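You operate a simulated robot arm through the tools that you are given. There is no shell and no other tool. Be economical: measure what you need, move in short steps, check, and stop when the job is done.

You are at the controls of a simulated robot arm. One attempt, no reset.

TASK
Change the filler over: full mould into the black crate, oiled mould in.
Fine: sled to LOAD before you lift the mould; free the mould vice for the oiled one; leave the sled at ROW 1.

Only the result counts: the job must be done as asked and must still hold three seconds after the hand-in. Knocking over, shifting, dropping, spilling or breaking anything else fails it.

THE ROBOT
A 6-joint arm with a two-finger parallel gripper, fixed in place. Base frame: the origin is at the foot of the arm, x ahead of it, y to its left, z up; the work surface is at about z = 0.86. Readings come in m, rad, newtons and seconds.
With the tool pointing down near the work surface it reaches from about 0.26 to 0.68 m from the base axis. Its first joint turns from -1.152 to 1.152 rad. Payload 2.9 kg.
Tool frame: the origin (TCP) lies between the finger pads and is the grasp point; the fingertips stand 0.03 m ahead of it; z points along the fingers, y is the line along which they close. The gripper opens to 0.11 m. The fingers are 0.02 m wide and 0.01 m thick; the gripper's body (0.048 by 0.112 m) begins 0.055 m behind the TCP.
Orientation is that of the tool frame in the base frame, as a unit quaternion [w, x, y, z]. With the fingers straight down and closing along the base's y, the tool's x points along the base's -x, its y along +y and its z along -z.

THE INTERFACE
- The arm moves only by the tool play_rows. Its argument "series" is a list of rows, each an object of numbers (a shift or turn left out is 0, a gripper value left out holds the last): "x", "y", "z": the shift along the tool's x, y, z in units of 500 mm (1.0 is 500 mm); "ax", "ay", "az": the turn, a rotation vector about the tool's x, y, z in units of 120 degrees (1.0 is 120 degrees). In form: [{"x": .., "y": .., "z": .., "ax": .., "ay": .., "az": ..}, ...]. A call has 1 to 12 rows; each row is the pose to reach, as a shift and turn from the pose commanded when the call began, along the tool's axes at that moment. "fingers" is the closure, from 0 (fully open) to 1 (shut), set as the call begins (left out, the last holds). A call with a number of a shift or a turn outside -1 to 1 is refused whole. A row lasts 0.2 s, in which the tool goes at most 0.05 m and 0.15 rad; a call with a longer step from one row to the next is refused whole, and so is a gripper value outside its range. A pose out of reach is approached as far as the arm can. The call stops where the force on the tool passes 50 N (or 10 N more than at its start, if that is more) or the arm is blocked; 0.2 s more then pass. The fingers move at their own pace (about 0.108 m/s each) and stop on an object; they squeeze with about 34 N. The grip force told is the motor's: it shows also when the fingers shut on nothing. Time passes only in rows, and 0.2 s behind the last, so rows that repeat a pose let the fingers close. It gives the time, the measured TCP pose, the force on the tool (base axes), the opening and the grip force at its end, in the units of the frame above (readings bear some noise), with the torque about the TCP (base axes, N m) and any sound that the robot's microphone picked up.
- Cameras (640 x 400 px; columns grow to the right, rows downward): "scene" is fixed at [0.0845, 0.4398, 1.3849]; the picture's right is [-0.68, -0.73, 0.00], its down [-0.42, 0.39, -0.82] and it looks along [0.60, -0.56, -0.57] (base axes); focal length 230 px, centre (320, 200). "wrist" rides on the gripper at [0.072, 0.017, -0.103] in the tool frame; the picture's right is [-0.23, 0.97, 0.00], its down [-0.76, -0.18, -0.62] and it looks along [-0.61, -0.14, 0.78] (tool axes); focal length 222 px, centre (320, 200). There is no depth. A picture from a camera that has moved, and an enlarged one, comes with that camera's place and axes in the base frame and with its lens.
- get_image(camera): a new picture of that camera. No time passes.
- enlarge(camera, box): a new picture of the part [left, top, right, bottom] of that camera's present view, enlarged. No time passes.
- close_job(): hands the job in; it is judged then, once.

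Work in short steps. Places have to be worked out from the pictures, the camera data and where the tool is seen: move nearer, look again, correct. Check each grasp and each placing, and mend what went wrong. You have 120 turns and 68 pictures in all, those below and enlarged ones among them. Open the gripper and draw the arm clear of the work before you hand the job in, unless the task says otherwise; then end with one line.

The tools are called by a JSON object that holds its "op" and its "data". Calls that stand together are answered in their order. play_rows: Moves the arm, as the interface text tells. Its arguments: {"type":"object","properties":{"series":{"type":"array"},"fingers":{"type":"number"}},"required":["series"]} The other tools are called the same way: get_image (camera) takes a picture; enlarge (camera, box) takes an enlarged picture of a part of a camera's view; close_job () hands the job in.

At the start:

```text
time: 0.0
tool_pos: [0.3557, 0.0128, 1.2544]
tool_rot: [-0.001, 0.001, 1.0, 0.001]
force: [-0.5, 0.5, -0.1]
ft_torque: [0.0, 0.0, -0.02]
grip_width: 0.1101
gripper_force: 0.1
```

scene: 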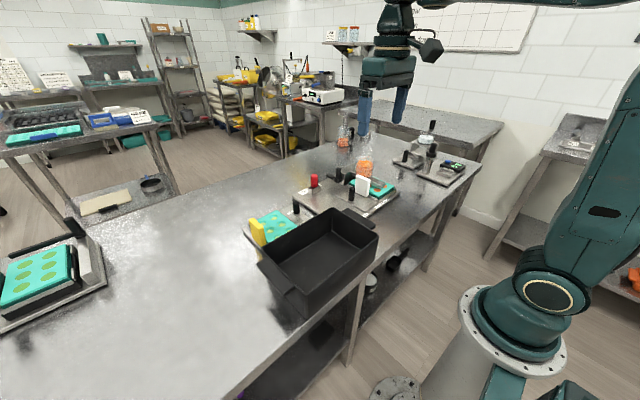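
wrist: 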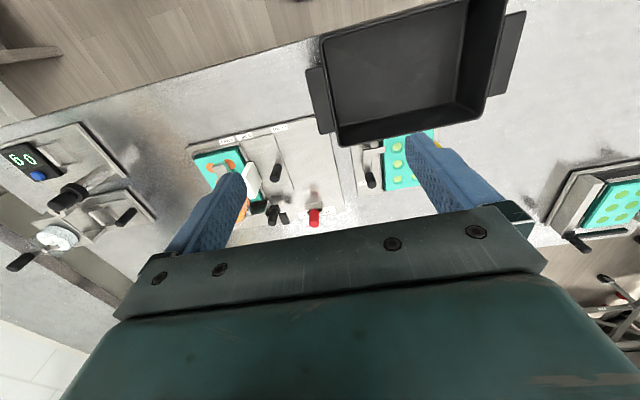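

The pictures show a filler fixture in the middle, a crate in front, and moulds left and right. I'll enlarge the important parts first.

{"op": "enlarge", "data": {"camera": "scene", "box": [230, 100, 490, 262]}}

{"op": "enlarge", "data": {"camera": "scene", "box": [0, 200, 200, 325]}}

{"op": "enlarge", "data": {"camera": "wrist", "box": [0, 80, 360, 305]}}

{"op": "enlarge", "data": {"camera": "wrist", "box": [320, 80, 640, 280]}}

```text
2.46 times, centred on (360, 181) of scene
camera zoom: at [0.0845, 0.4398, 1.3849], right [-0.68, -0.73, 0.0], down [-0.42, 0.39, -0.82], along [0.6, -0.56, -0.57], focal length 567 px, centre (222, 247)
```

zoom: 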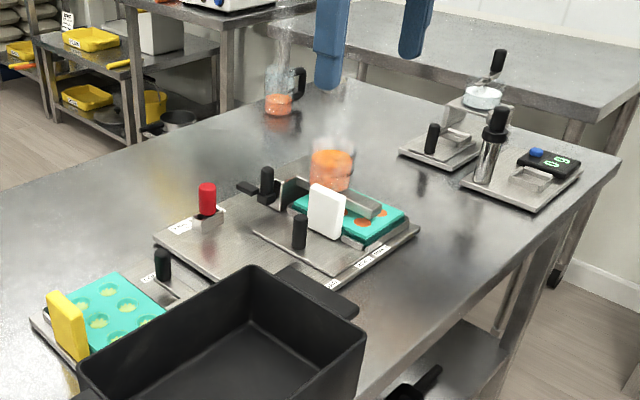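

```text
3.20 times, centred on (100, 262) of scene
camera zoom: at [0.0845, 0.4398, 1.3849], right [-0.68, -0.73, 0.0], down [-0.42, 0.39, -0.82], along [0.6, -0.56, -0.57], focal length 737 px, centre (1024, 0)
```

zoom: 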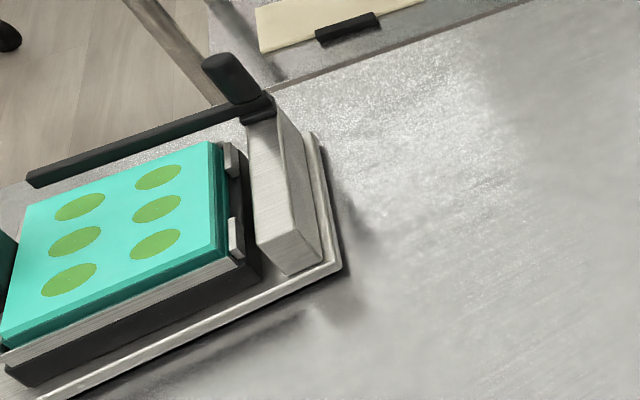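

```text
1.78 times, centred on (180, 192) of wrist
camera zoom: at [0.2847, 0.0283, 1.3585], right [0.23, 0.97, 0.0], down [0.76, -0.18, 0.62], along [0.61, -0.14, -0.78], focal length 395 px, centre (569, 213)
```

zoom: 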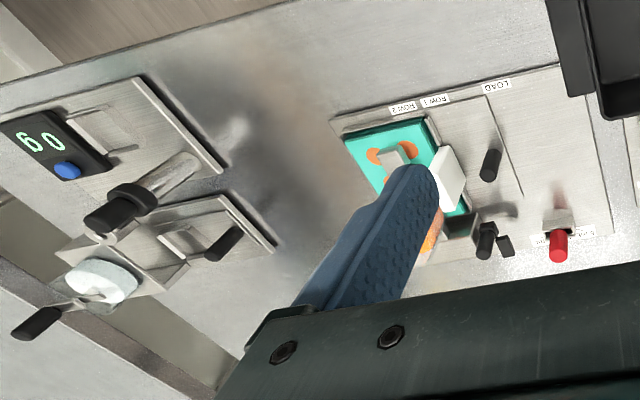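

```text
2.00 times, centred on (480, 180) of wrist
camera zoom: at [0.2847, 0.0283, 1.3585], right [0.23, 0.97, 0.0], down [0.76, -0.18, 0.62], along [0.61, -0.14, -0.78], focal length 444 px, centre (0, 240)
```

zoom: 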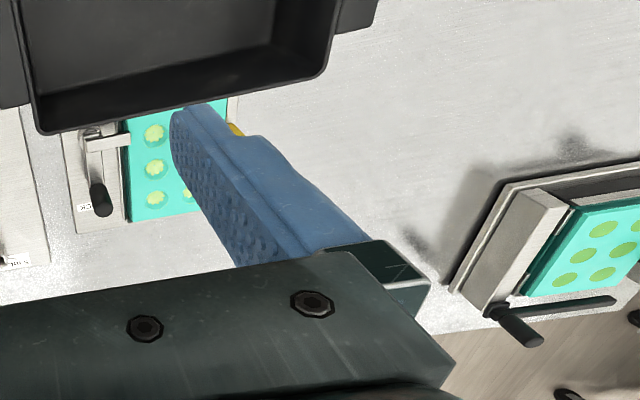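

I judge the filler sled to be near (0.53,-0.27), the yellow-tab mould in its vice near (0.60,0.16) and the crate near (0.42,0.13). The far-left mould is out of reach. I'll move the wrist camera above the filler for a closer look.

{"op": "play_rows", "data": {"series": [{"x": -0.01, "y": -0.07, "z": 0.03}, {"x": -0.02, "y": -0.14, "z": 0.07}, {"x": -0.02, "y": -0.22, "z": 0.11}, {"x": -0.02, "y": -0.3, "z": 0.15}, {"x": -0.02, "y": -0.36, "z": 0.2}], "fingers": 0}}

{"op": "get_image", "data": {"camera": "wrist"}}

```text
time: 1.2
tool_pos: [0.3658, -0.1692, 1.1569]
tool_rot: [0.0, 0.0, 1.0, 0.0]
force: [0.3, 0.6, 0.4]
ft_torque: [0.02, 0.01, 0.0]
grip_width: 0.11
gripper_force: 0.0
```

```text
61 pictures are left
camera wrist: at [0.2944, -0.1523, 1.2587], right [0.23, 0.97, 0.0], down [0.76, -0.18, 0.62], along [0.61, -0.14, -0.78], focal length 222 px, centre (320, 200)
```

wrist: 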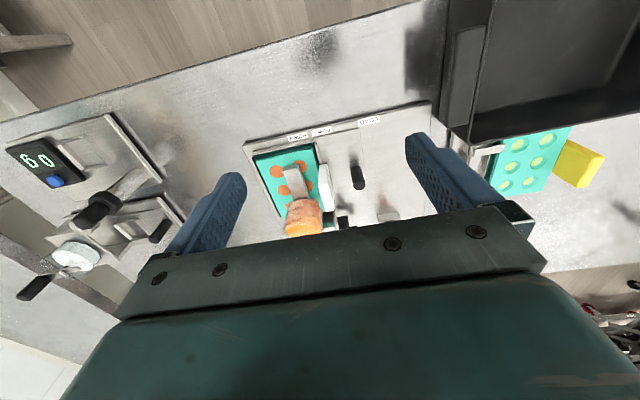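

{"op": "enlarge", "data": {"camera": "wrist", "box": [230, 100, 430, 240]}}

{"op": "enlarge", "data": {"camera": "wrist", "box": [430, 90, 630, 215]}}

```text
2.86 times, centred on (330, 170) of wrist
camera zoom: at [0.2944, -0.1523, 1.2587], right [0.23, 0.97, 0.0], down [0.76, -0.18, 0.62], along [0.61, -0.14, -0.78], focal length 635 px, centre (291, 286)
```

zoom: 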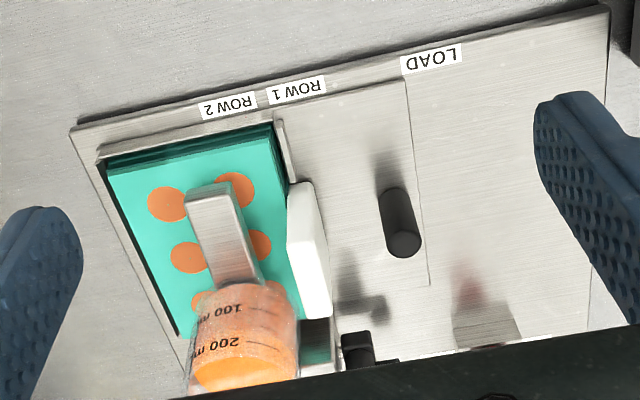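

```text
3.20 times, centred on (530, 152) of wrist
camera zoom: at [0.2944, -0.1523, 1.2587], right [0.23, 0.97, 0.0], down [0.76, -0.18, 0.62], along [0.61, -0.14, -0.78], focal length 711 px, centre (-352, 352)
```

zoom: 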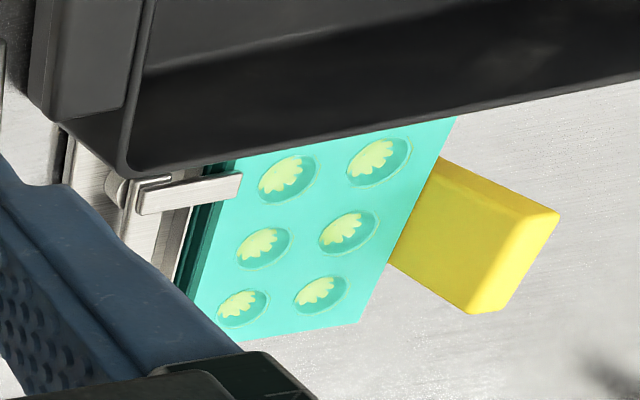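

The sled is probably at ROW 2, with its post near (0.53,-0.135). I'll look more closely at the red and black knobs and their labels, and at the vice.

{"op": "enlarge", "data": {"camera": "scene", "box": [285, 150, 405, 225]}}

{"op": "enlarge", "data": {"camera": "scene", "box": [235, 185, 335, 250]}}

```text
5.33 times, centred on (345, 188) of scene
camera zoom: at [0.0845, 0.4398, 1.3849], right [-0.68, -0.73, 0.0], down [-0.42, 0.39, -0.82], along [0.6, -0.56, -0.57], focal length 1229 px, centre (187, 267)
```

zoom: 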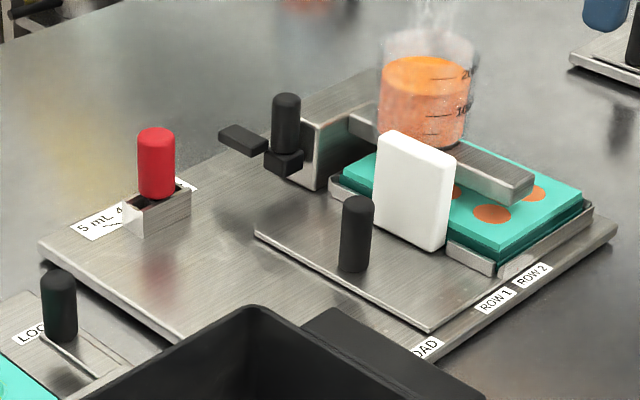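

```text
6.15 times, centred on (285, 218) of scene
camera zoom: at [0.0845, 0.4398, 1.3849], right [-0.68, -0.73, 0.0], down [-0.42, 0.39, -0.82], along [0.6, -0.56, -0.57], focal length 1418 px, centre (535, 92)
```

zoom: 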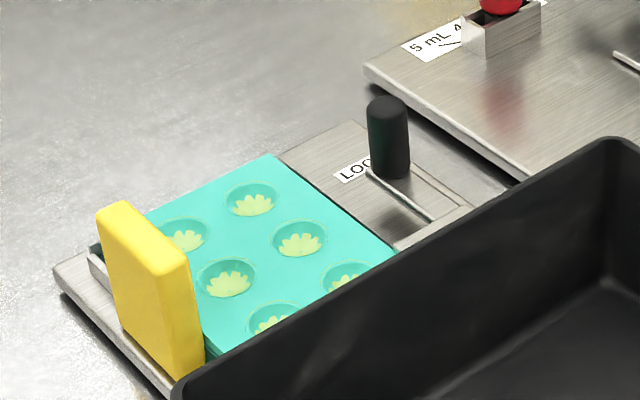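

The red knob is the dose slider, so I leave it alone. Next I'll look at the vice from above.

{"op": "play_rows", "data": {"series": [{"x": -0.03, "y": 0.08}, {"x": -0.06, "y": 0.16}, {"x": -0.09, "y": 0.24}, {"x": -0.12, "y": 0.32}, {"x": -0.15, "y": 0.4}, {"x": -0.17, "y": 0.48}]}}

{"op": "get_image", "data": {"camera": "wrist"}}

{"op": "enlarge", "data": {"camera": "wrist", "box": [240, 90, 440, 215]}}

```text
time: 2.6
tool_pos: [0.4528, 0.0715, 1.158]
tool_rot: [0.0, 0.0, 1.0, 0.0]
force: [-0.3, -0.4, -0.1]
ft_torque: [0.02, 0.0, 0.0]
grip_width: 0.11
gripper_force: 0.0
```

```text
56 pictures are left
camera wrist: at [0.3801, 0.0881, 1.2599], right [0.23, 0.97, 0.0], down [0.76, -0.18, 0.62], along [0.61, -0.14, -0.78], focal length 222 px, centre (320, 200)
```

wrist: 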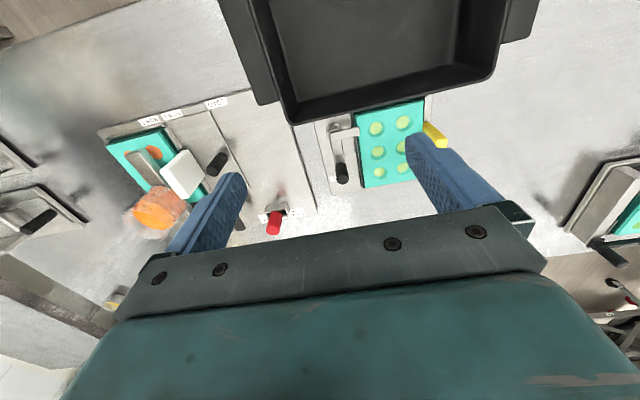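

```text
3.20 times, centred on (340, 152) of wrist
camera zoom: at [0.3801, 0.0881, 1.2599], right [0.23, 0.97, 0.0], down [0.76, -0.18, 0.62], along [0.61, -0.14, -0.78], focal length 711 px, centre (256, 352)
```

zoom: 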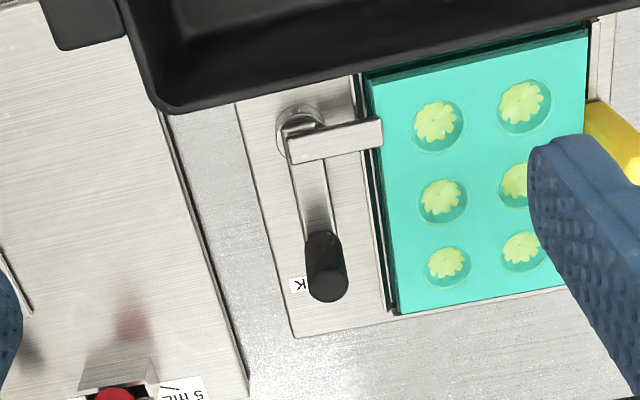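

The vice is a bell-crank latch: pivot near (0.53,0.084), knob near (0.597,0.078), jaw over the mould edge. I'll move forward to look for an OPEN label and which way it turns.

{"op": "play_rows", "data": {"series": [{"x": -0.06, "y": -0.02}, {"x": -0.12, "y": -0.04}, {"x": -0.18, "y": -0.06}]}}

{"op": "enlarge", "data": {"camera": "wrist", "box": [240, 0, 480, 150]}}

```text
time: 3.4
tool_pos: [0.5423, 0.0429, 1.1556]
tool_rot: [0.0, 0.0, 1.0, 0.0]
force: [-0.2, -0.5, 0.4]
ft_torque: [0.02, -0.02, 0.04]
grip_width: 0.1102
gripper_force: 0.1
```

```text
2.67 times, centred on (360, 75) of wrist
camera zoom: at [0.4704, 0.0586, 1.2594], right [0.23, 0.97, 0.0], down [0.76, -0.18, 0.62], along [0.61, -0.14, -0.78], focal length 592 px, centre (213, 533)
```

zoom: 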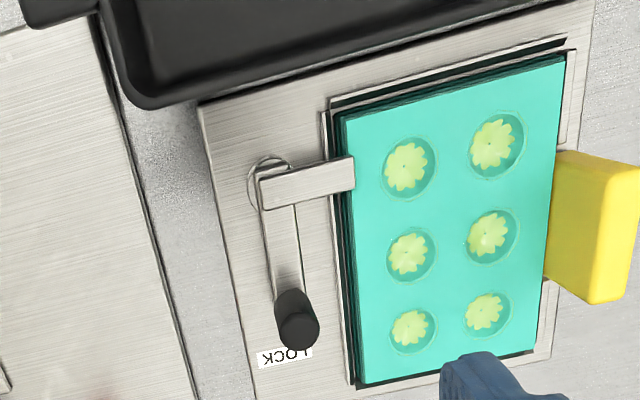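

The vice shows only a LOCK label, with pivot (0.53,0.078) and knob (0.593,0.078). Turning the knob toward -y swings the jaw off the mould. First I'll do the sled, so I'm moving above its post with the fingers partly closed.

{"op": "play_rows", "data": {"series": [{"x": 0.005, "y": -0.08, "z": 0.02}, {"x": 0.012, "y": -0.16, "z": 0.05}, {"x": 0.02, "y": -0.24, "z": 0.09}, {"x": 0.025, "y": -0.32, "z": 0.12}, {"x": 0.028, "y": -0.35, "z": 0.152}], "fingers": 0.45}}

{"op": "get_image", "data": {"camera": "wrist"}}

{"op": "enlarge", "data": {"camera": "scene", "box": [270, 90, 430, 190]}}

```text
time: 4.6
tool_pos: [0.5257, -0.1326, 1.0783]
tool_rot: [0.0, 0.0, 1.0, 0.0]
force: [0.1, 0.2, -0.4]
ft_torque: [0.0, -0.02, -0.01]
grip_width: 0.0605
gripper_force: 0.1
```

```text
53 pictures are left
camera wrist: at [0.4525, -0.116, 1.182], right [0.23, 0.97, 0.0], down [0.76, -0.18, 0.62], along [0.61, -0.14, -0.78], focal length 222 px, centre (320, 200)
```

wrist: 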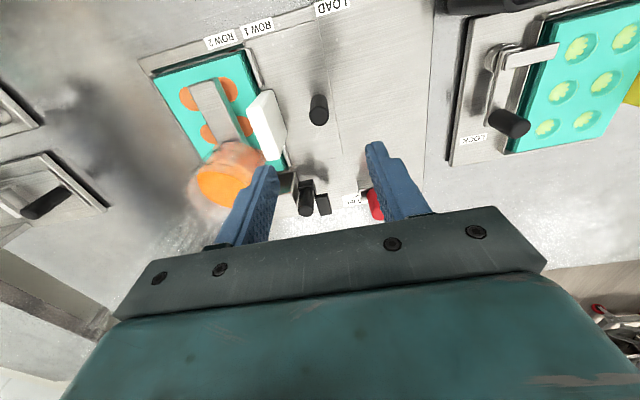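

```text
4.00 times, centred on (350, 140) of scene
camera zoom: at [0.0845, 0.4398, 1.3849], right [-0.68, -0.73, 0.0], down [-0.42, 0.39, -0.82], along [0.6, -0.56, -0.57], focal length 922 px, centre (200, 440)
```

zoom: 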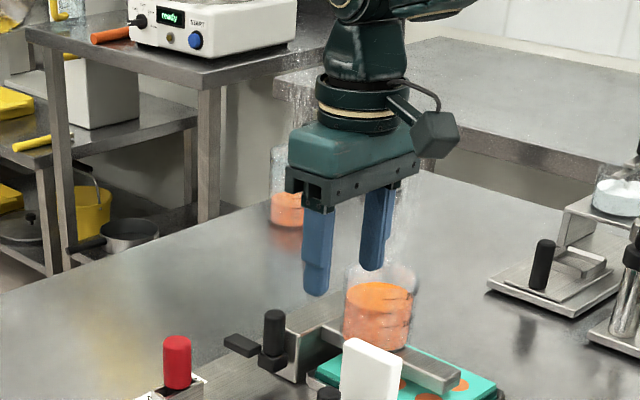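

The post top works out at about (0.5295,-0.1355). I descend over it to z≈0.92; the jug at y≈-0.25 stays clear of the gripper body.

{"op": "play_rows", "data": {"series": [{"x": -0.008, "y": -0.006, "z": 0.08}, {"x": -0.008, "y": -0.006, "z": 0.16}, {"x": -0.008, "y": -0.006, "z": 0.24}, {"x": -0.008, "y": -0.006, "z": 0.28}, {"x": -0.008, "y": -0.006, "z": 0.31}]}}

{"op": "get_image", "data": {"camera": "wrist"}}

{"op": "enlarge", "data": {"camera": "scene", "box": [280, 130, 440, 230]}}

```text
time: 5.8
tool_pos: [0.5305, -0.137, 0.9244]
tool_rot: [0.0, -0.001, 1.0, 0.0]
force: [0.2, -0.3, 0.2]
ft_torque: [-0.02, 0.04, -0.01]
grip_width: 0.0604
gripper_force: 0.1
```

```text
51 pictures are left
camera wrist: at [0.4594, -0.1198, 1.0272], right [0.23, 0.97, 0.0], down [0.76, -0.18, 0.62], along [0.61, -0.14, -0.78], focal length 222 px, centre (320, 200)
```

wrist: 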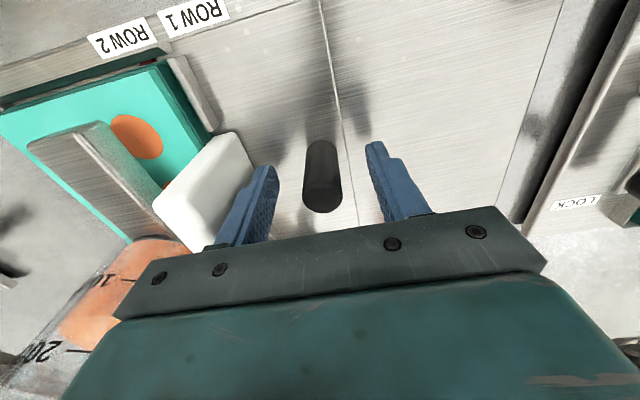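

```text
4.00 times, centred on (360, 180) of scene
camera zoom: at [0.0845, 0.4398, 1.3849], right [-0.68, -0.73, 0.0], down [-0.42, 0.39, -0.82], along [0.6, -0.56, -0.57], focal length 922 px, centre (160, 280)
```

zoom: 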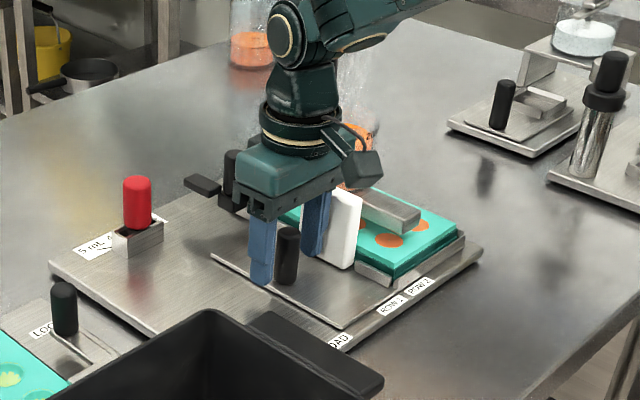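

The post is between the fingers, so I close on it.

{"op": "play_rows", "data": {"series": [{}, {}, {}], "fingers": 1}}

```text
time: 6.6
tool_pos: [0.531, -0.1365, 0.9241]
tool_rot: [0.001, 0.0, 1.0, 0.0]
force: [0.3, 0.6, -0.1]
ft_torque: [-0.62, -0.47, 0.02]
grip_width: 0.0214
gripper_force: 33.6
```

The post is gripped at 21 mm. I drag +y slowly for the first 40 mm, watching the force and listening for sounds.

{"op": "play_rows", "data": {"series": [{"y": 0.02}, {"y": 0.04}, {"y": 0.06}, {"y": 0.08}]}}

```text
time: 7.6
tool_pos: [0.5311, -0.0957, 0.9245]
tool_rot: [0.0, 0.0, 1.0, 0.0]
force: [2.7, -1.6, 0.2]
ft_torque: [-0.61, -0.06, -0.02]
grip_width: 0.0215
gripper_force: 34.2
```

{"op": "enlarge", "data": {"camera": "scene", "box": [280, 130, 440, 230]}}

{"op": "get_image", "data": {"camera": "wrist"}}

```text
4.00 times, centred on (360, 180) of scene
camera zoom: at [0.0846, 0.4397, 1.3849], right [-0.68, -0.73, 0.0], down [-0.42, 0.39, -0.82], along [0.6, -0.56, -0.57], focal length 922 px, centre (160, 280)
```

zoom: 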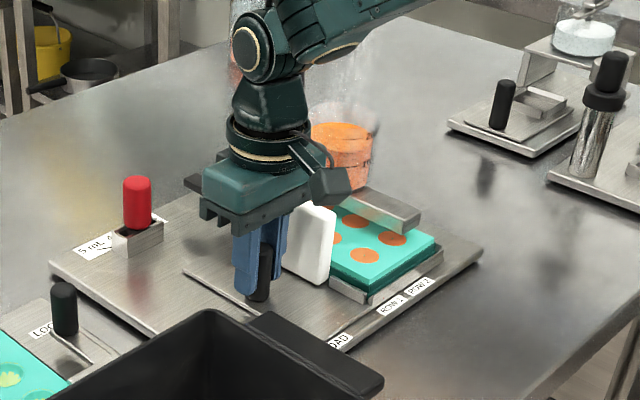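

```text
48 pictures are left
camera wrist: at [0.4594, -0.0793, 1.0273], right [0.23, 0.97, 0.0], down [0.76, -0.18, 0.62], along [0.61, -0.14, -0.78], focal length 222 px, centre (320, 200)
```

wrist: 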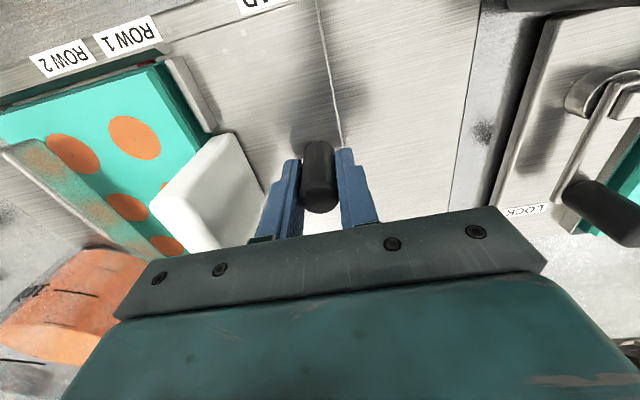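

The sled slides freely. There seems to be a small red pointer at its label edge, so I'll enlarge that.

{"op": "enlarge", "data": {"camera": "wrist", "box": [20, 0, 300, 150]}}

```text
2.29 times, centred on (160, 75) of wrist
camera zoom: at [0.4594, -0.0793, 1.0273], right [0.23, 0.97, 0.0], down [0.76, -0.18, 0.62], along [0.61, -0.14, -0.78], focal length 508 px, centre (686, 486)
```

zoom: 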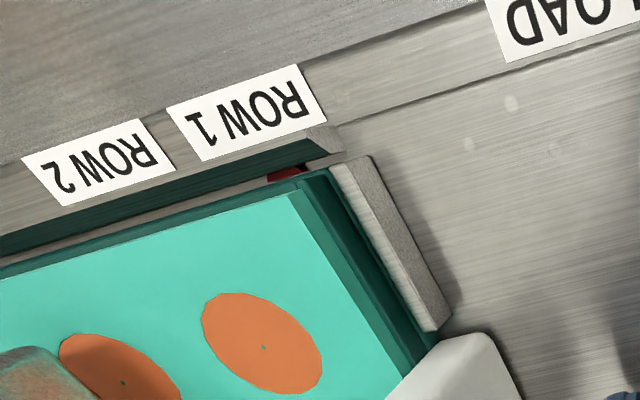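

The labels are ROW 2 y≈-0.227, ROW 1 ≈-0.182 and LOAD ≈-0.099, and the pointer now sits about at ROW 1. That puts the post at y≈-0.0085 for LOAD and ≈-0.0915 for ROW 1. I continue toward LOAD.

{"op": "play_rows", "data": {"series": [{"y": 0.03}, {"y": 0.06}, {"y": 0.09}, {"y": 0.12}, {"y": 0.15}, {"y": 0.164}]}}

{"op": "enlarge", "data": {"camera": "wrist", "box": [20, 0, 300, 150]}}

```text
time: 9.0
tool_pos: [0.5306, -0.0182, 0.9231]
tool_rot: [0.0, 0.004, 1.0, -0.001]
force: [6.6, -23.7, -0.2]
ft_torque: [0.66, 0.46, 0.25]
grip_width: 0.0218
gripper_force: 34.6
```

```text
2.29 times, centred on (160, 75) of wrist
camera zoom: at [0.4592, -0.0003, 1.0273], right [0.24, 0.97, 0.0], down [0.76, -0.18, 0.62], along [0.61, -0.15, -0.78], focal length 508 px, centre (686, 486)
```

zoom: 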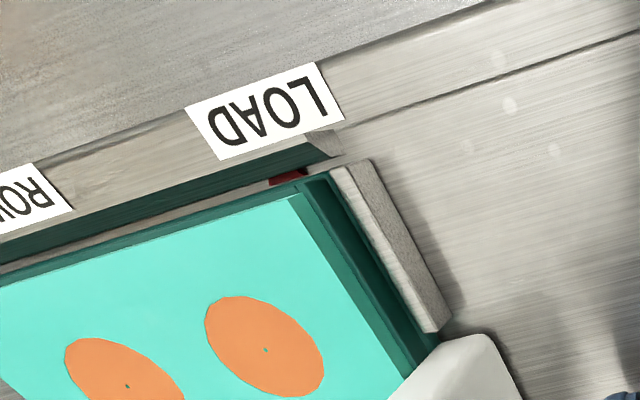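

A stop force of about 24 N was met at y≈-0.018. I need to check whether that is the LOAD end stop or something else.

{"op": "enlarge", "data": {"camera": "scene", "box": [240, 130, 440, 255]}}

{"op": "get_image", "data": {"camera": "wrist"}}

```text
3.20 times, centred on (340, 192) of scene
camera zoom: at [0.0849, 0.4391, 1.3851], right [-0.68, -0.73, 0.0], down [-0.42, 0.39, -0.82], along [0.6, -0.56, -0.57], focal length 737 px, centre (256, 224)
```

zoom: 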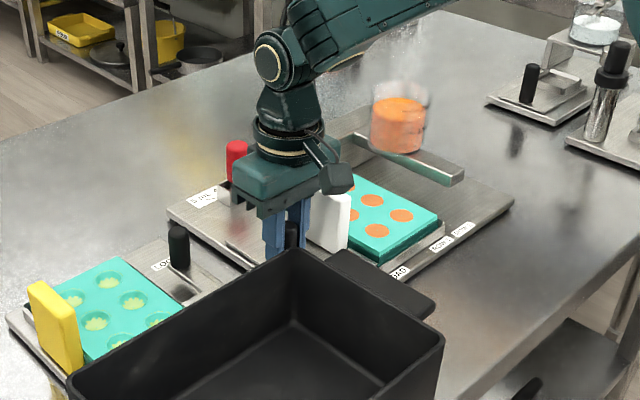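

```text
44 pictures are left
camera wrist: at [0.4592, -0.0003, 1.0273], right [0.24, 0.97, 0.0], down [0.76, -0.18, 0.62], along [0.61, -0.15, -0.78], focal length 222 px, centre (320, 200)
```

wrist: 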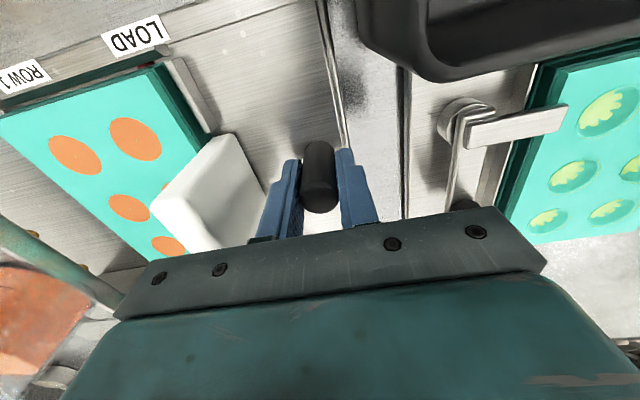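

The sled has reached the end of its rail with the pointer at LOAD. I relieve the pressure slightly, release, and rise straight up.

{"op": "play_rows", "data": {"series": [{"y": -0.008}, {"y": -0.008}]}}

{"op": "play_rows", "data": {"series": [{}, {}, {"z": -0.08}, {"z": -0.16}, {"z": -0.24}, {"z": -0.3}], "fingers": 0.55}}

{"op": "get_image", "data": {"camera": "wrist"}}

```text
time: 9.6
tool_pos: [0.5317, -0.0188, 0.9252]
tool_rot: [0.0, -0.001, 1.0, -0.001]
force: [-3.1, -9.4, -0.7]
ft_torque: [-0.82, -0.33, -0.07]
grip_width: 0.0216
gripper_force: 34.3
```

```text
time: 11.0
tool_pos: [0.5307, -0.0199, 1.0734]
tool_rot: [0.0, 0.0, 1.0, 0.0]
force: [0.0, -0.8, -0.3]
ft_torque: [0.01, 0.02, -0.01]
grip_width: 0.0494
gripper_force: 0.1
```

```text
43 pictures are left
camera wrist: at [0.4587, -0.0025, 1.1766], right [0.23, 0.97, 0.0], down [0.76, -0.18, 0.62], along [0.61, -0.14, -0.78], focal length 222 px, centre (320, 200)
```

wrist: 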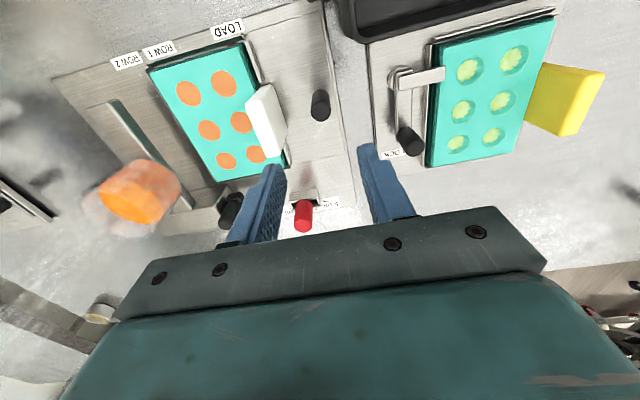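

The sled stayed at LOAD with the mould clear of the bar. I'll measure the white tab precisely.

{"op": "enlarge", "data": {"camera": "wrist", "box": [140, 10, 340, 185]}}

{"op": "enlarge", "data": {"camera": "scene", "box": [290, 150, 410, 225]}}

```text
2.29 times, centred on (240, 98) of wrist
camera zoom: at [0.4587, -0.0025, 1.1766], right [0.23, 0.97, 0.0], down [0.76, -0.18, 0.62], along [0.61, -0.14, -0.78], focal length 508 px, centre (503, 434)
```

zoom: 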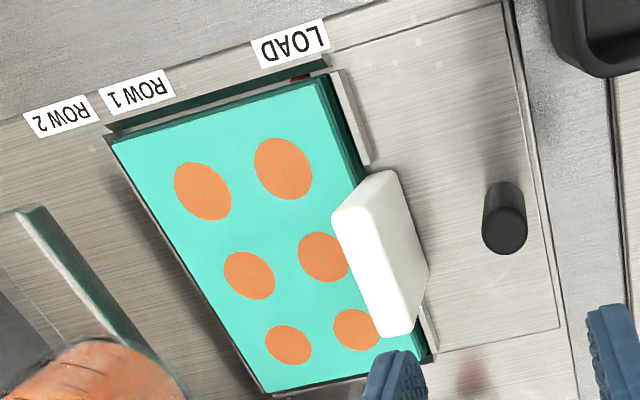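

```text
5.33 times, centred on (350, 188) of scene
camera zoom: at [0.0844, 0.4398, 1.3849], right [-0.68, -0.73, 0.0], down [-0.42, 0.39, -0.82], along [0.6, -0.56, -0.57], focal length 1229 px, centre (160, 267)
```

zoom: 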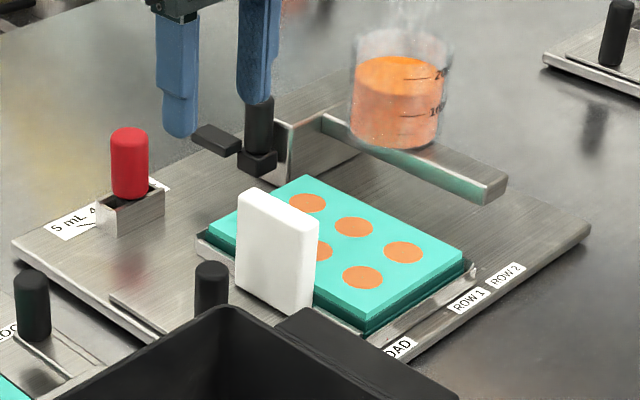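

I place the tab at about (0.527,-0.080) with top z≈0.957 and the mould top at ≈0.90. I'll hover just above the tab and check the alignment.

{"op": "play_rows", "data": {"series": [{"x": 0.008, "y": -0.06}, {"x": 0.008, "y": -0.12}, {"x": 0.008, "y": -0.12, "z": 0.08}, {"x": 0.008, "y": -0.12, "z": 0.15}]}}

{"op": "get_image", "data": {"camera": "wrist"}}

{"op": "enlarge", "data": {"camera": "scene", "box": [290, 140, 410, 215]}}

```text
time: 12.0
tool_pos: [0.5271, -0.0784, 0.9987]
tool_rot: [0.001, 0.0, 1.0, -0.001]
force: [-1.0, 0.0, 1.0]
ft_torque: [0.04, 0.01, -0.01]
grip_width: 0.0496
gripper_force: 0.0
```

```text
40 pictures are left
camera wrist: at [0.4559, -0.0619, 1.102], right [0.23, 0.97, 0.0], down [0.76, -0.18, 0.62], along [0.61, -0.14, -0.78], focal length 222 px, centre (320, 200)
```

wrist: 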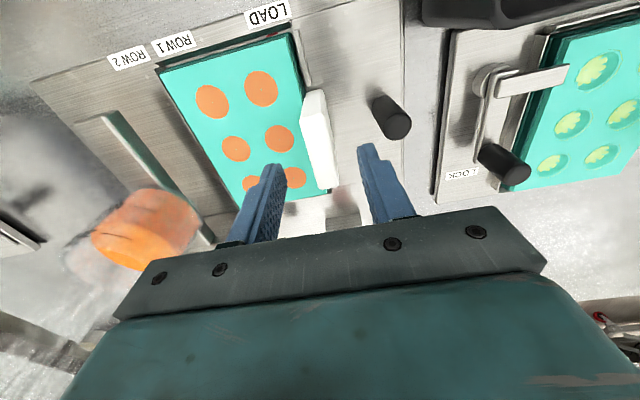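

```text
5.33 times, centred on (350, 178) of scene
camera zoom: at [0.0845, 0.4398, 1.3849], right [-0.68, -0.73, 0.0], down [-0.42, 0.39, -0.82], along [0.6, -0.56, -0.57], focal length 1229 px, centre (160, 320)
```

zoom: 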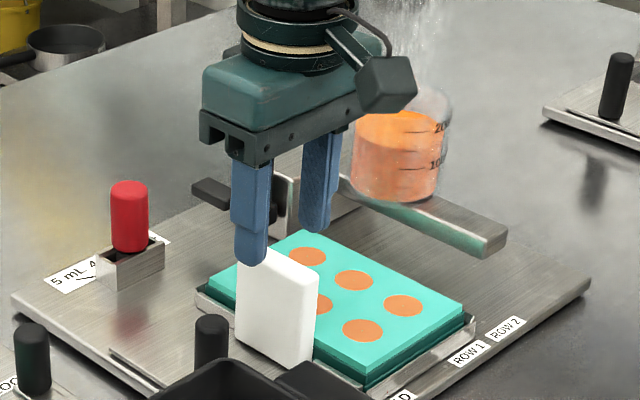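

The tab is centred under the fingers at ≈(0.523,-0.080). I go down to z≈0.938, which is 8 mm above the mould top, and close.

{"op": "play_rows", "data": {"series": [{"x": 0.007, "y": -0.004, "z": 0.04}, {"x": 0.007, "y": -0.004, "z": 0.08}, {"x": 0.007, "y": -0.004, "z": 0.12}]}}

{"op": "play_rows", "data": {"series": [{}, {}], "fingers": 1}}

```text
time: 12.8
tool_pos: [0.5234, -0.08, 0.9394]
tool_rot: [0.0, 0.0, 1.0, 0.001]
force: [0.2, 0.0, -0.8]
ft_torque: [0.01, -0.04, -0.01]
grip_width: 0.0496
gripper_force: 0.0
```

```text
time: 13.4
tool_pos: [0.5225, -0.0792, 0.9397]
tool_rot: [0.0, 0.0, 1.0, 0.0]
force: [0.1, 2.1, 0.6]
ft_torque: [0.01, -0.09, 0.05]
grip_width: 0.0175
gripper_force: 34.2
```

The tab is gripped at 17.5 mm with almost no side force. I lift slowly.

{"op": "play_rows", "data": {"series": [{"z": -0.01}, {"z": -0.025}, {"z": -0.045}, {"z": -0.07}, {"z": -0.1}]}}

{"op": "get_image", "data": {"camera": "wrist"}}

{"op": "enlarge", "data": {"camera": "scene", "box": [290, 140, 410, 215]}}

```text
time: 14.6
tool_pos: [0.5232, -0.081, 0.9886]
tool_rot: [0.0, 0.0, 1.0, 0.001]
force: [-1.1, 0.2, -1.0]
ft_torque: [0.07, 0.0, 0.02]
grip_width: 0.0177
gripper_force: 34.3
```

```text
38 pictures are left
camera wrist: at [0.4517, -0.0639, 1.0921], right [0.23, 0.97, 0.0], down [0.76, -0.18, 0.62], along [0.61, -0.14, -0.78], focal length 222 px, centre (320, 200)
```

wrist: 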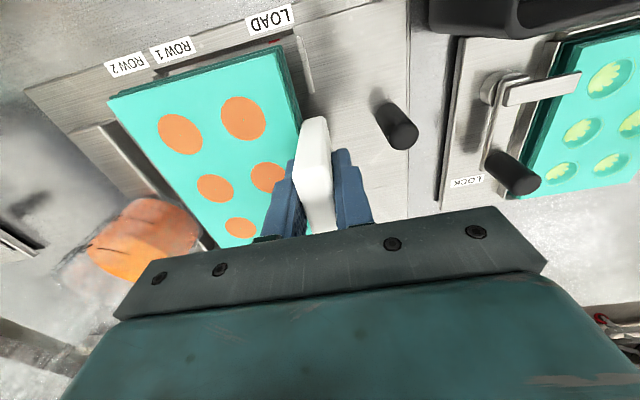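

```text
5.33 times, centred on (350, 178) of scene
camera zoom: at [0.0845, 0.4398, 1.3849], right [-0.68, -0.73, 0.0], down [-0.42, 0.39, -0.82], along [0.6, -0.56, -0.57], focal length 1229 px, centre (160, 320)
```

zoom: 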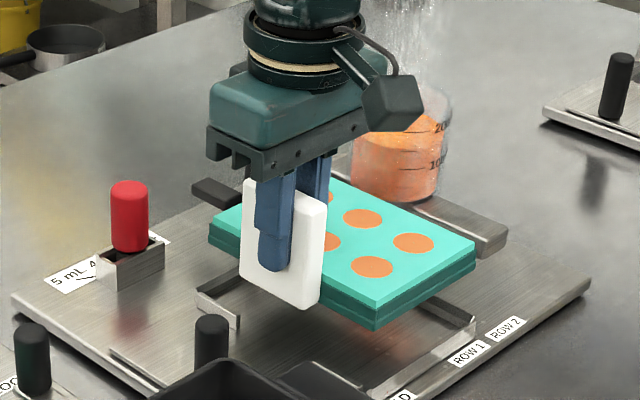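

The mould came up level and light. Before moving I'll enlarge the crate to size its interior and choose the mould's orientation.

{"op": "enlarge", "data": {"camera": "scene", "box": [240, 195, 400, 320]}}

```text
3.20 times, centred on (320, 258) of scene
camera zoom: at [0.0845, 0.4398, 1.3849], right [-0.68, -0.73, 0.0], down [-0.42, 0.39, -0.82], along [0.6, -0.56, -0.57], focal length 737 px, centre (320, 16)
```

zoom: 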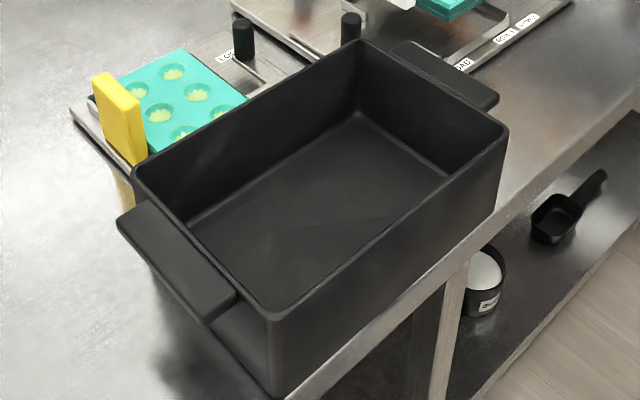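

The crate interior is roughly x 0.32–0.475, y 0.02–0.263, with the rim at z≈0.95. The 0.15 m side of the mould must lie along y, so I'll turn the tool +90° about vertical. First I go up and clear of the jug.

{"op": "play_rows", "data": {"series": [{"z": -0.06}, {"z": -0.12}, {"z": -0.163, "y": 0.03}, {"z": -0.163, "y": 0.1}, {"z": -0.163, "y": 0.18}]}}

{"op": "play_rows", "data": {"series": [{"x": 0.03, "y": 0.03, "az": -0.07}, {"x": 0.06, "y": 0.06, "az": -0.14}, {"x": 0.09, "y": 0.09, "az": -0.21}, {"x": 0.12, "y": 0.12, "az": -0.28}, {"x": 0.15, "y": 0.15, "az": -0.35}, {"x": 0.18, "y": 0.18, "az": -0.42}, {"x": 0.21, "y": 0.21, "az": -0.49}, {"x": 0.24, "y": 0.23, "az": -0.56}, {"x": 0.27, "y": 0.25, "az": -0.63}, {"x": 0.3, "y": 0.264, "az": -0.69}, {"x": 0.33, "y": 0.264, "az": -0.75}]}}

{"op": "get_image", "data": {"camera": "wrist"}}

{"op": "get_image", "data": {"camera": "scene"}}

```text
time: 15.8
tool_pos: [0.524, 0.0115, 1.0711]
tool_rot: [0.0, 0.0, 1.0, 0.0]
force: [-0.7, 0.2, -2.0]
ft_torque: [0.03, -0.01, 0.03]
grip_width: 0.0175
gripper_force: 34.2
```

```text
time: 18.2
tool_pos: [0.3572, 0.1408, 1.0716]
tool_rot: [0.0, 0.708, -0.707, 0.0]
force: [-0.4, -0.7, -1.2]
ft_torque: [-0.02, 0.06, -0.01]
grip_width: 0.0175
gripper_force: 34.2
```

```text
35 pictures are left
camera wrist: at [0.3422, 0.069, 1.1746], right [-0.97, 0.22, 0.0], down [0.18, 0.76, 0.62], along [0.14, 0.61, -0.78], focal length 222 px, centre (320, 200)
```

wrist: 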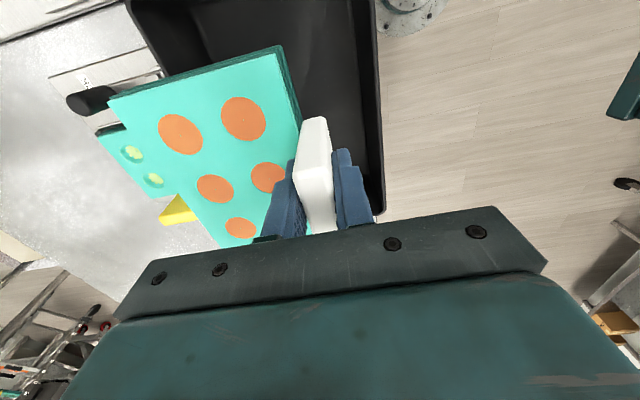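

```text
34 pictures are left
```

scene: 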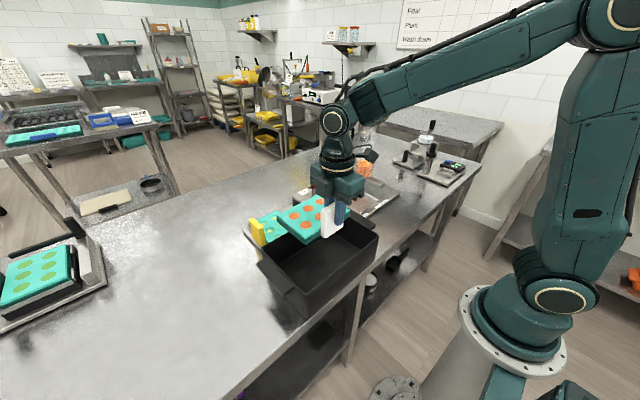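

From this view the crate interior is x≈0.308–0.475, so I put the tab at x≈0.342. I descend into the crate, stopping a little above the floor.

{"op": "play_rows", "data": {"series": [{"y": 0.03, "z": 0.05}, {"y": 0.03, "z": 0.11}, {"y": 0.03, "z": 0.17}, {"y": 0.03, "z": 0.22}, {"y": 0.03, "z": 0.25}]}}

{"op": "get_image", "data": {"camera": "wrist"}}

{"op": "enlarge", "data": {"camera": "scene", "box": [240, 185, 400, 310]}}

```text
time: 19.4
tool_pos: [0.3439, 0.1416, 0.9456]
tool_rot: [0.0, -0.707, 0.707, 0.0]
force: [-0.3, -0.7, -0.4]
ft_torque: [-0.03, 0.08, -0.01]
grip_width: 0.0173
gripper_force: 33.9
```

```text
33 pictures are left
camera wrist: at [0.3273, 0.0686, 1.0492], right [-0.97, 0.23, 0.0], down [0.18, 0.76, 0.62], along [0.14, 0.61, -0.78], focal length 222 px, centre (320, 200)
```

wrist: 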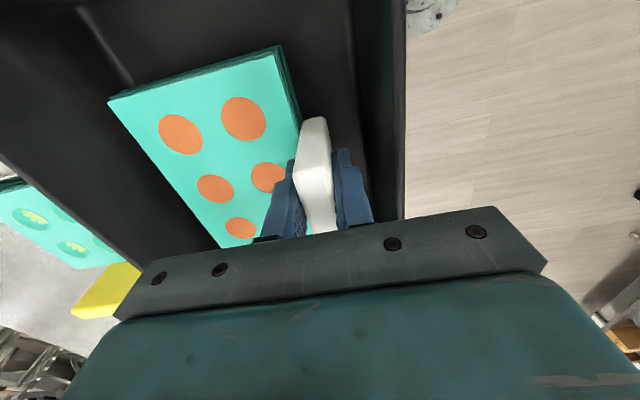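

```text
3.20 times, centred on (320, 248) of scene
camera zoom: at [0.0845, 0.4398, 1.3849], right [-0.68, -0.73, 0.0], down [-0.42, 0.39, -0.82], along [0.6, -0.56, -0.57], focal length 737 px, centre (320, 48)
```

zoom: 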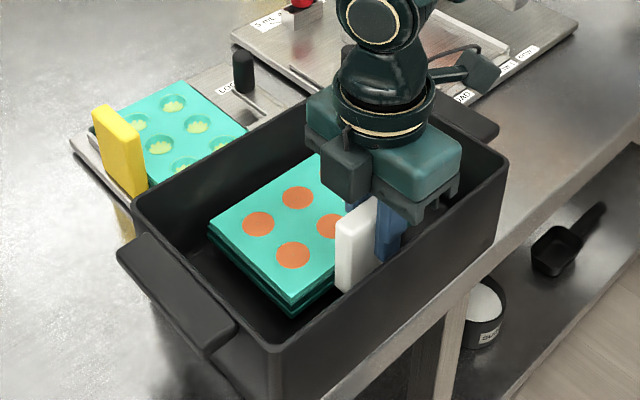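

The mould fits with room on all sides. I lower in small steps, feeling for the floor.

{"op": "play_rows", "data": {"series": [{"z": 0.006}, {"z": 0.012}, {"z": 0.018}]}}

```text
time: 20.2
tool_pos: [0.3447, 0.1405, 0.9369]
tool_rot: [0.0, 0.707, -0.707, 0.0]
force: [-0.3, -0.4, -1.3]
ft_torque: [-0.03, 0.07, -0.01]
grip_width: 0.0174
gripper_force: 34.1
```

{"op": "play_rows", "data": {"series": [{"z": 0.006}, {"z": 0.01}]}}

{"op": "play_rows", "data": {"series": [{"z": 0.005}, {"z": 0.008}]}}

```text
time: 20.8
tool_pos: [0.3451, 0.1404, 0.9311]
tool_rot: [0.0, 0.707, -0.707, -0.001]
force: [-0.7, 0.1, -0.9]
ft_torque: [0.01, 0.08, 0.05]
grip_width: 0.0177
gripper_force: 34.2
```

```text
time: 21.4
tool_pos: [0.3445, 0.1408, 0.927]
tool_rot: [0.0, 0.707, -0.707, 0.001]
force: [0.1, 0.6, -1.8]
ft_torque: [-0.02, 0.07, -0.01]
grip_width: 0.0173
gripper_force: 34.1
```

There is still no contact, so I continue down in 3 mm steps.

{"op": "play_rows", "data": {"series": [{"z": 0.005}, {"z": 0.01}]}}

{"op": "play_rows", "data": {"series": [{"z": 0.005}, {"z": 0.008}]}}

{"op": "enlarge", "data": {"camera": "scene", "box": [270, 215, 370, 295]}}

```text
time: 22.0
tool_pos: [0.3437, 0.1409, 0.9233]
tool_rot: [0.0, -0.707, 0.707, 0.0]
force: [0.6, -0.3, -2.2]
ft_torque: [-0.01, 0.06, 0.02]
grip_width: 0.0174
gripper_force: 34.4
```

```text
time: 22.6
tool_pos: [0.3455, 0.1423, 0.9202]
tool_rot: [-0.002, 0.707, -0.707, 0.001]
force: [-7.6, -2.0, 37.0]
ft_torque: [-0.12, 0.41, 0.02]
grip_width: 0.0174
gripper_force: 33.6
```

```text
5.00 times, centred on (320, 255) of scene
camera zoom: at [0.0839, 0.4396, 1.385], right [-0.68, -0.73, 0.0], down [-0.42, 0.39, -0.82], along [0.6, -0.56, -0.57], focal length 1152 px, centre (320, -75)
```

zoom: 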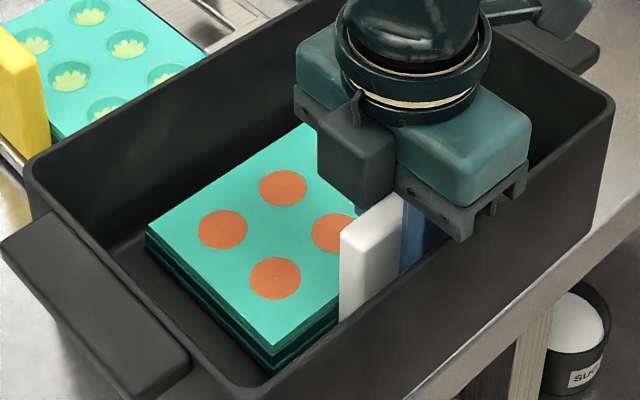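

The mould reached the floor with 37 N at z≈0.920. I back off 2 mm to unload, then open only a little, since the wall is close.

{"op": "play_rows", "data": {"series": [{"z": -0.004}]}}

{"op": "play_rows", "data": {"series": [{}, {}], "fingers": 0.74}}

```text
time: 23.0
tool_pos: [0.345, 0.1428, 0.9197]
tool_rot: [0.001, -0.707, 0.707, -0.001]
force: [3.0, 2.7, 7.3]
ft_torque: [0.4, -0.14, -0.03]
grip_width: 0.0174
gripper_force: 34.4
```

```text
time: 23.6
tool_pos: [0.3432, 0.1406, 0.9198]
tool_rot: [-0.001, -0.707, 0.707, 0.0]
force: [-0.2, -0.1, -0.3]
ft_torque: [-0.01, -0.02, -0.02]
grip_width: 0.0287
gripper_force: 0.1
```

The fingers are free with no force, so I rise slowly and check.

{"op": "play_rows", "data": {"series": [{"z": -0.03}, {"z": -0.08}, {"z": -0.15}, {"z": -0.22}, {"z": -0.3}]}}

{"op": "enlarge", "data": {"camera": "scene", "box": [240, 150, 400, 290]}}

```text
time: 24.8
tool_pos: [0.3428, 0.1422, 1.0748]
tool_rot: [0.0, -0.706, 0.708, 0.0]
force: [0.2, -0.7, 0.0]
ft_torque: [0.03, 0.02, 0.02]
grip_width: 0.0284
gripper_force: 0.0
```

```text
2.86 times, centred on (320, 220) of scene
camera zoom: at [0.0844, 0.4398, 1.3849], right [-0.68, -0.73, 0.0], down [-0.42, 0.39, -0.82], along [0.6, -0.56, -0.57], focal length 658 px, centre (320, 143)
```

zoom: 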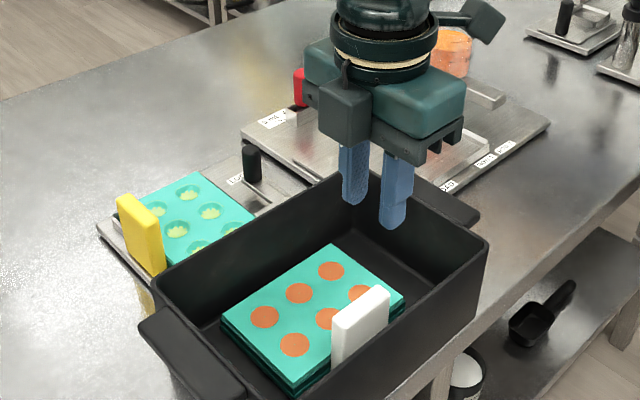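

The full mould sits flat in the crate. Next I turn the tool back to yaw 0 and move above the vice knob.

{"op": "play_rows", "data": {"series": [{"x": 0.01, "y": -0.045, "az": 0.07}, {"x": 0.022, "y": -0.09, "az": 0.14}, {"x": 0.034, "y": -0.135, "az": 0.21}, {"x": 0.046, "y": -0.18, "az": 0.28}, {"x": 0.058, "y": -0.225, "az": 0.35}, {"x": 0.07, "y": -0.27, "az": 0.42}, {"x": 0.082, "y": -0.315, "az": 0.49}, {"x": 0.094, "y": -0.36, "az": 0.56}, {"x": 0.106, "y": -0.405, "az": 0.63}, {"x": 0.118, "y": -0.45, "az": 0.69}, {"x": 0.128, "y": -0.5, "az": 0.75}], "fingers": 0.6}}

{"op": "play_rows", "data": {"series": [{"z": 0.06}, {"z": 0.12}]}}

{"op": "get_image", "data": {"camera": "wrist"}}

```text
time: 27.2
tool_pos: [0.5929, 0.0759, 1.072]
tool_rot: [0.001, 0.002, 1.0, -0.001]
force: [0.5, -0.2, 0.4]
ft_torque: [0.02, 0.03, 0.0]
grip_width: 0.044
gripper_force: 0.2
```

```text
time: 27.8
tool_pos: [0.5923, 0.0785, 1.0118]
tool_rot: [0.001, -0.001, 1.0, 0.0]
force: [-0.4, 0.1, -0.5]
ft_torque: [0.02, -0.02, 0.04]
grip_width: 0.0438
gripper_force: 0.1
```

```text
29 pictures are left
camera wrist: at [0.5209, 0.095, 1.1151], right [0.23, 0.97, 0.0], down [0.76, -0.18, 0.62], along [0.61, -0.14, -0.78], focal length 222 px, centre (320, 200)
```

wrist: 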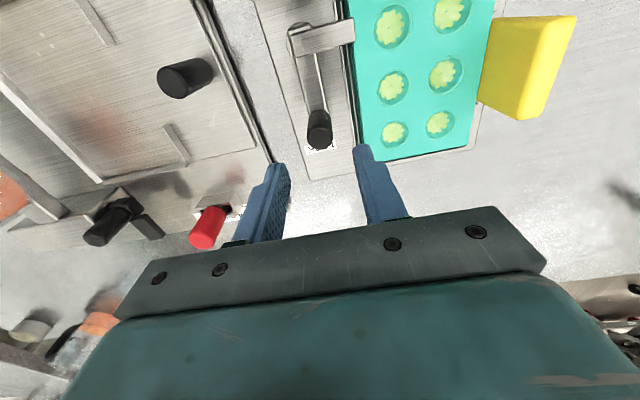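

The knob is at (0.593,0.078), centred between the fingers. I descend to z≈0.93 and grip it.

{"op": "play_rows", "data": {"series": [{"z": 0.06}, {"z": 0.12}, {"z": 0.163}]}}

{"op": "play_rows", "data": {"series": [{}, {}], "fingers": 1}}

{"op": "get_image", "data": {"camera": "wrist"}}

```text
time: 28.6
tool_pos: [0.5946, 0.0768, 0.9303]
tool_rot: [-0.001, 0.0, 1.0, 0.0]
force: [0.2, -0.3, -0.2]
ft_torque: [0.03, 0.0, -0.02]
grip_width: 0.0439
gripper_force: 0.0
```

```text
time: 29.2
tool_pos: [0.5937, 0.0768, 0.9303]
tool_rot: [-0.001, 0.0, 1.0, 0.001]
force: [1.2, -0.3, 0.1]
ft_torque: [-0.65, -0.57, 0.07]
grip_width: 0.0214
gripper_force: 34.2
```

```text
28 pictures are left
camera wrist: at [0.5219, 0.0942, 1.0332], right [0.23, 0.97, 0.0], down [0.76, -0.18, 0.62], along [0.61, -0.14, -0.78], focal length 222 px, centre (320, 200)
```

wrist: 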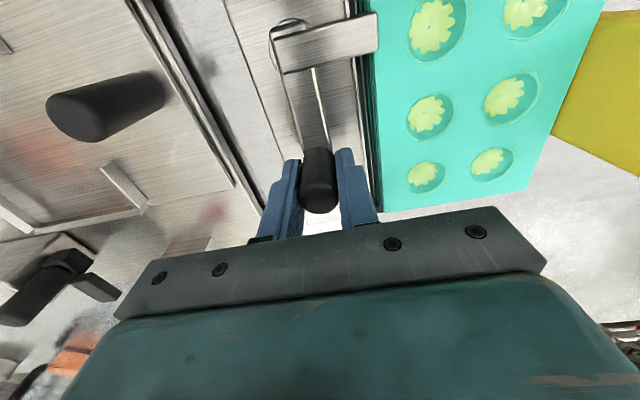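

The knob is gripped. I turn the crank clockwise about pivot ≈(0.526,0.078) with radius 0.068, starting with the first 24°.

{"op": "play_rows", "data": {"series": [{"x": 0.0013, "y": -0.0189, "az": 0.0667}, {"x": 0.0053, "y": -0.0375, "az": 0.1333}, {"x": 0.0118, "y": -0.0553, "az": 0.2}]}}

{"op": "get_image", "data": {"camera": "wrist"}}

```text
time: 30.0
tool_pos: [0.5878, 0.0501, 0.9292]
tool_rot: [-0.001, 0.208, 0.978, -0.001]
force: [-3.0, 4.2, -0.3]
ft_torque: [0.55, -0.53, -0.16]
grip_width: 0.0215
gripper_force: 34.1
```

```text
27 pictures are left
camera wrist: at [0.5288, 0.0949, 1.0333], right [0.6, 0.8, 0.0], down [0.62, -0.47, 0.62], along [0.5, -0.38, -0.78], focal length 222 px, centre (320, 200)
```

wrist: 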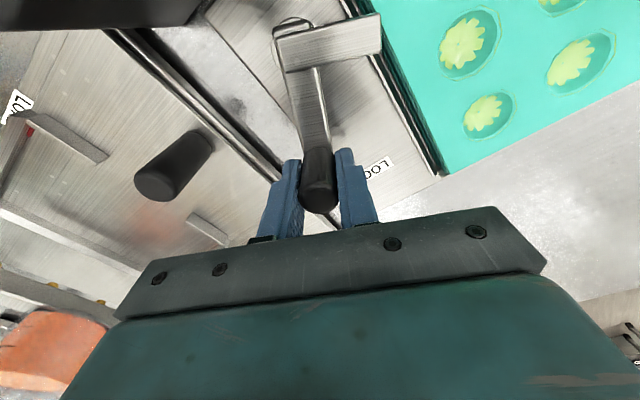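

The crank turns with little force. I continue another 40°.

{"op": "play_rows", "data": {"series": [{"x": 0.0013, "y": -0.0189, "az": 0.0667}, {"x": 0.0053, "y": -0.0375, "az": 0.1333}, {"x": 0.0118, "y": -0.0553, "az": 0.2}, {"x": 0.0207, "y": -0.0721, "az": 0.2667}, {"x": 0.0318, "y": -0.0874, "az": 0.3333}]}}

{"op": "get_image", "data": {"camera": "wrist"}}

```text
time: 31.2
tool_pos: [0.5563, 0.0151, 0.9307]
tool_rot: [0.002, 0.532, 0.847, 0.001]
force: [7.3, 11.4, 8.7]
ft_torque: [-0.35, 0.6, 0.06]
grip_width: 0.0218
gripper_force: 34.1
```

```text
26 pictures are left
camera wrist: at [0.5402, 0.0879, 1.033], right [0.98, 0.22, 0.0], down [0.17, -0.76, 0.62], along [0.14, -0.61, -0.78], focal length 222 px, centre (320, 200)
```

wrist: 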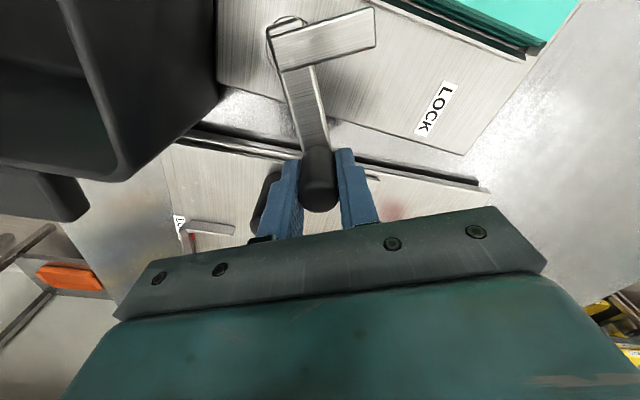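

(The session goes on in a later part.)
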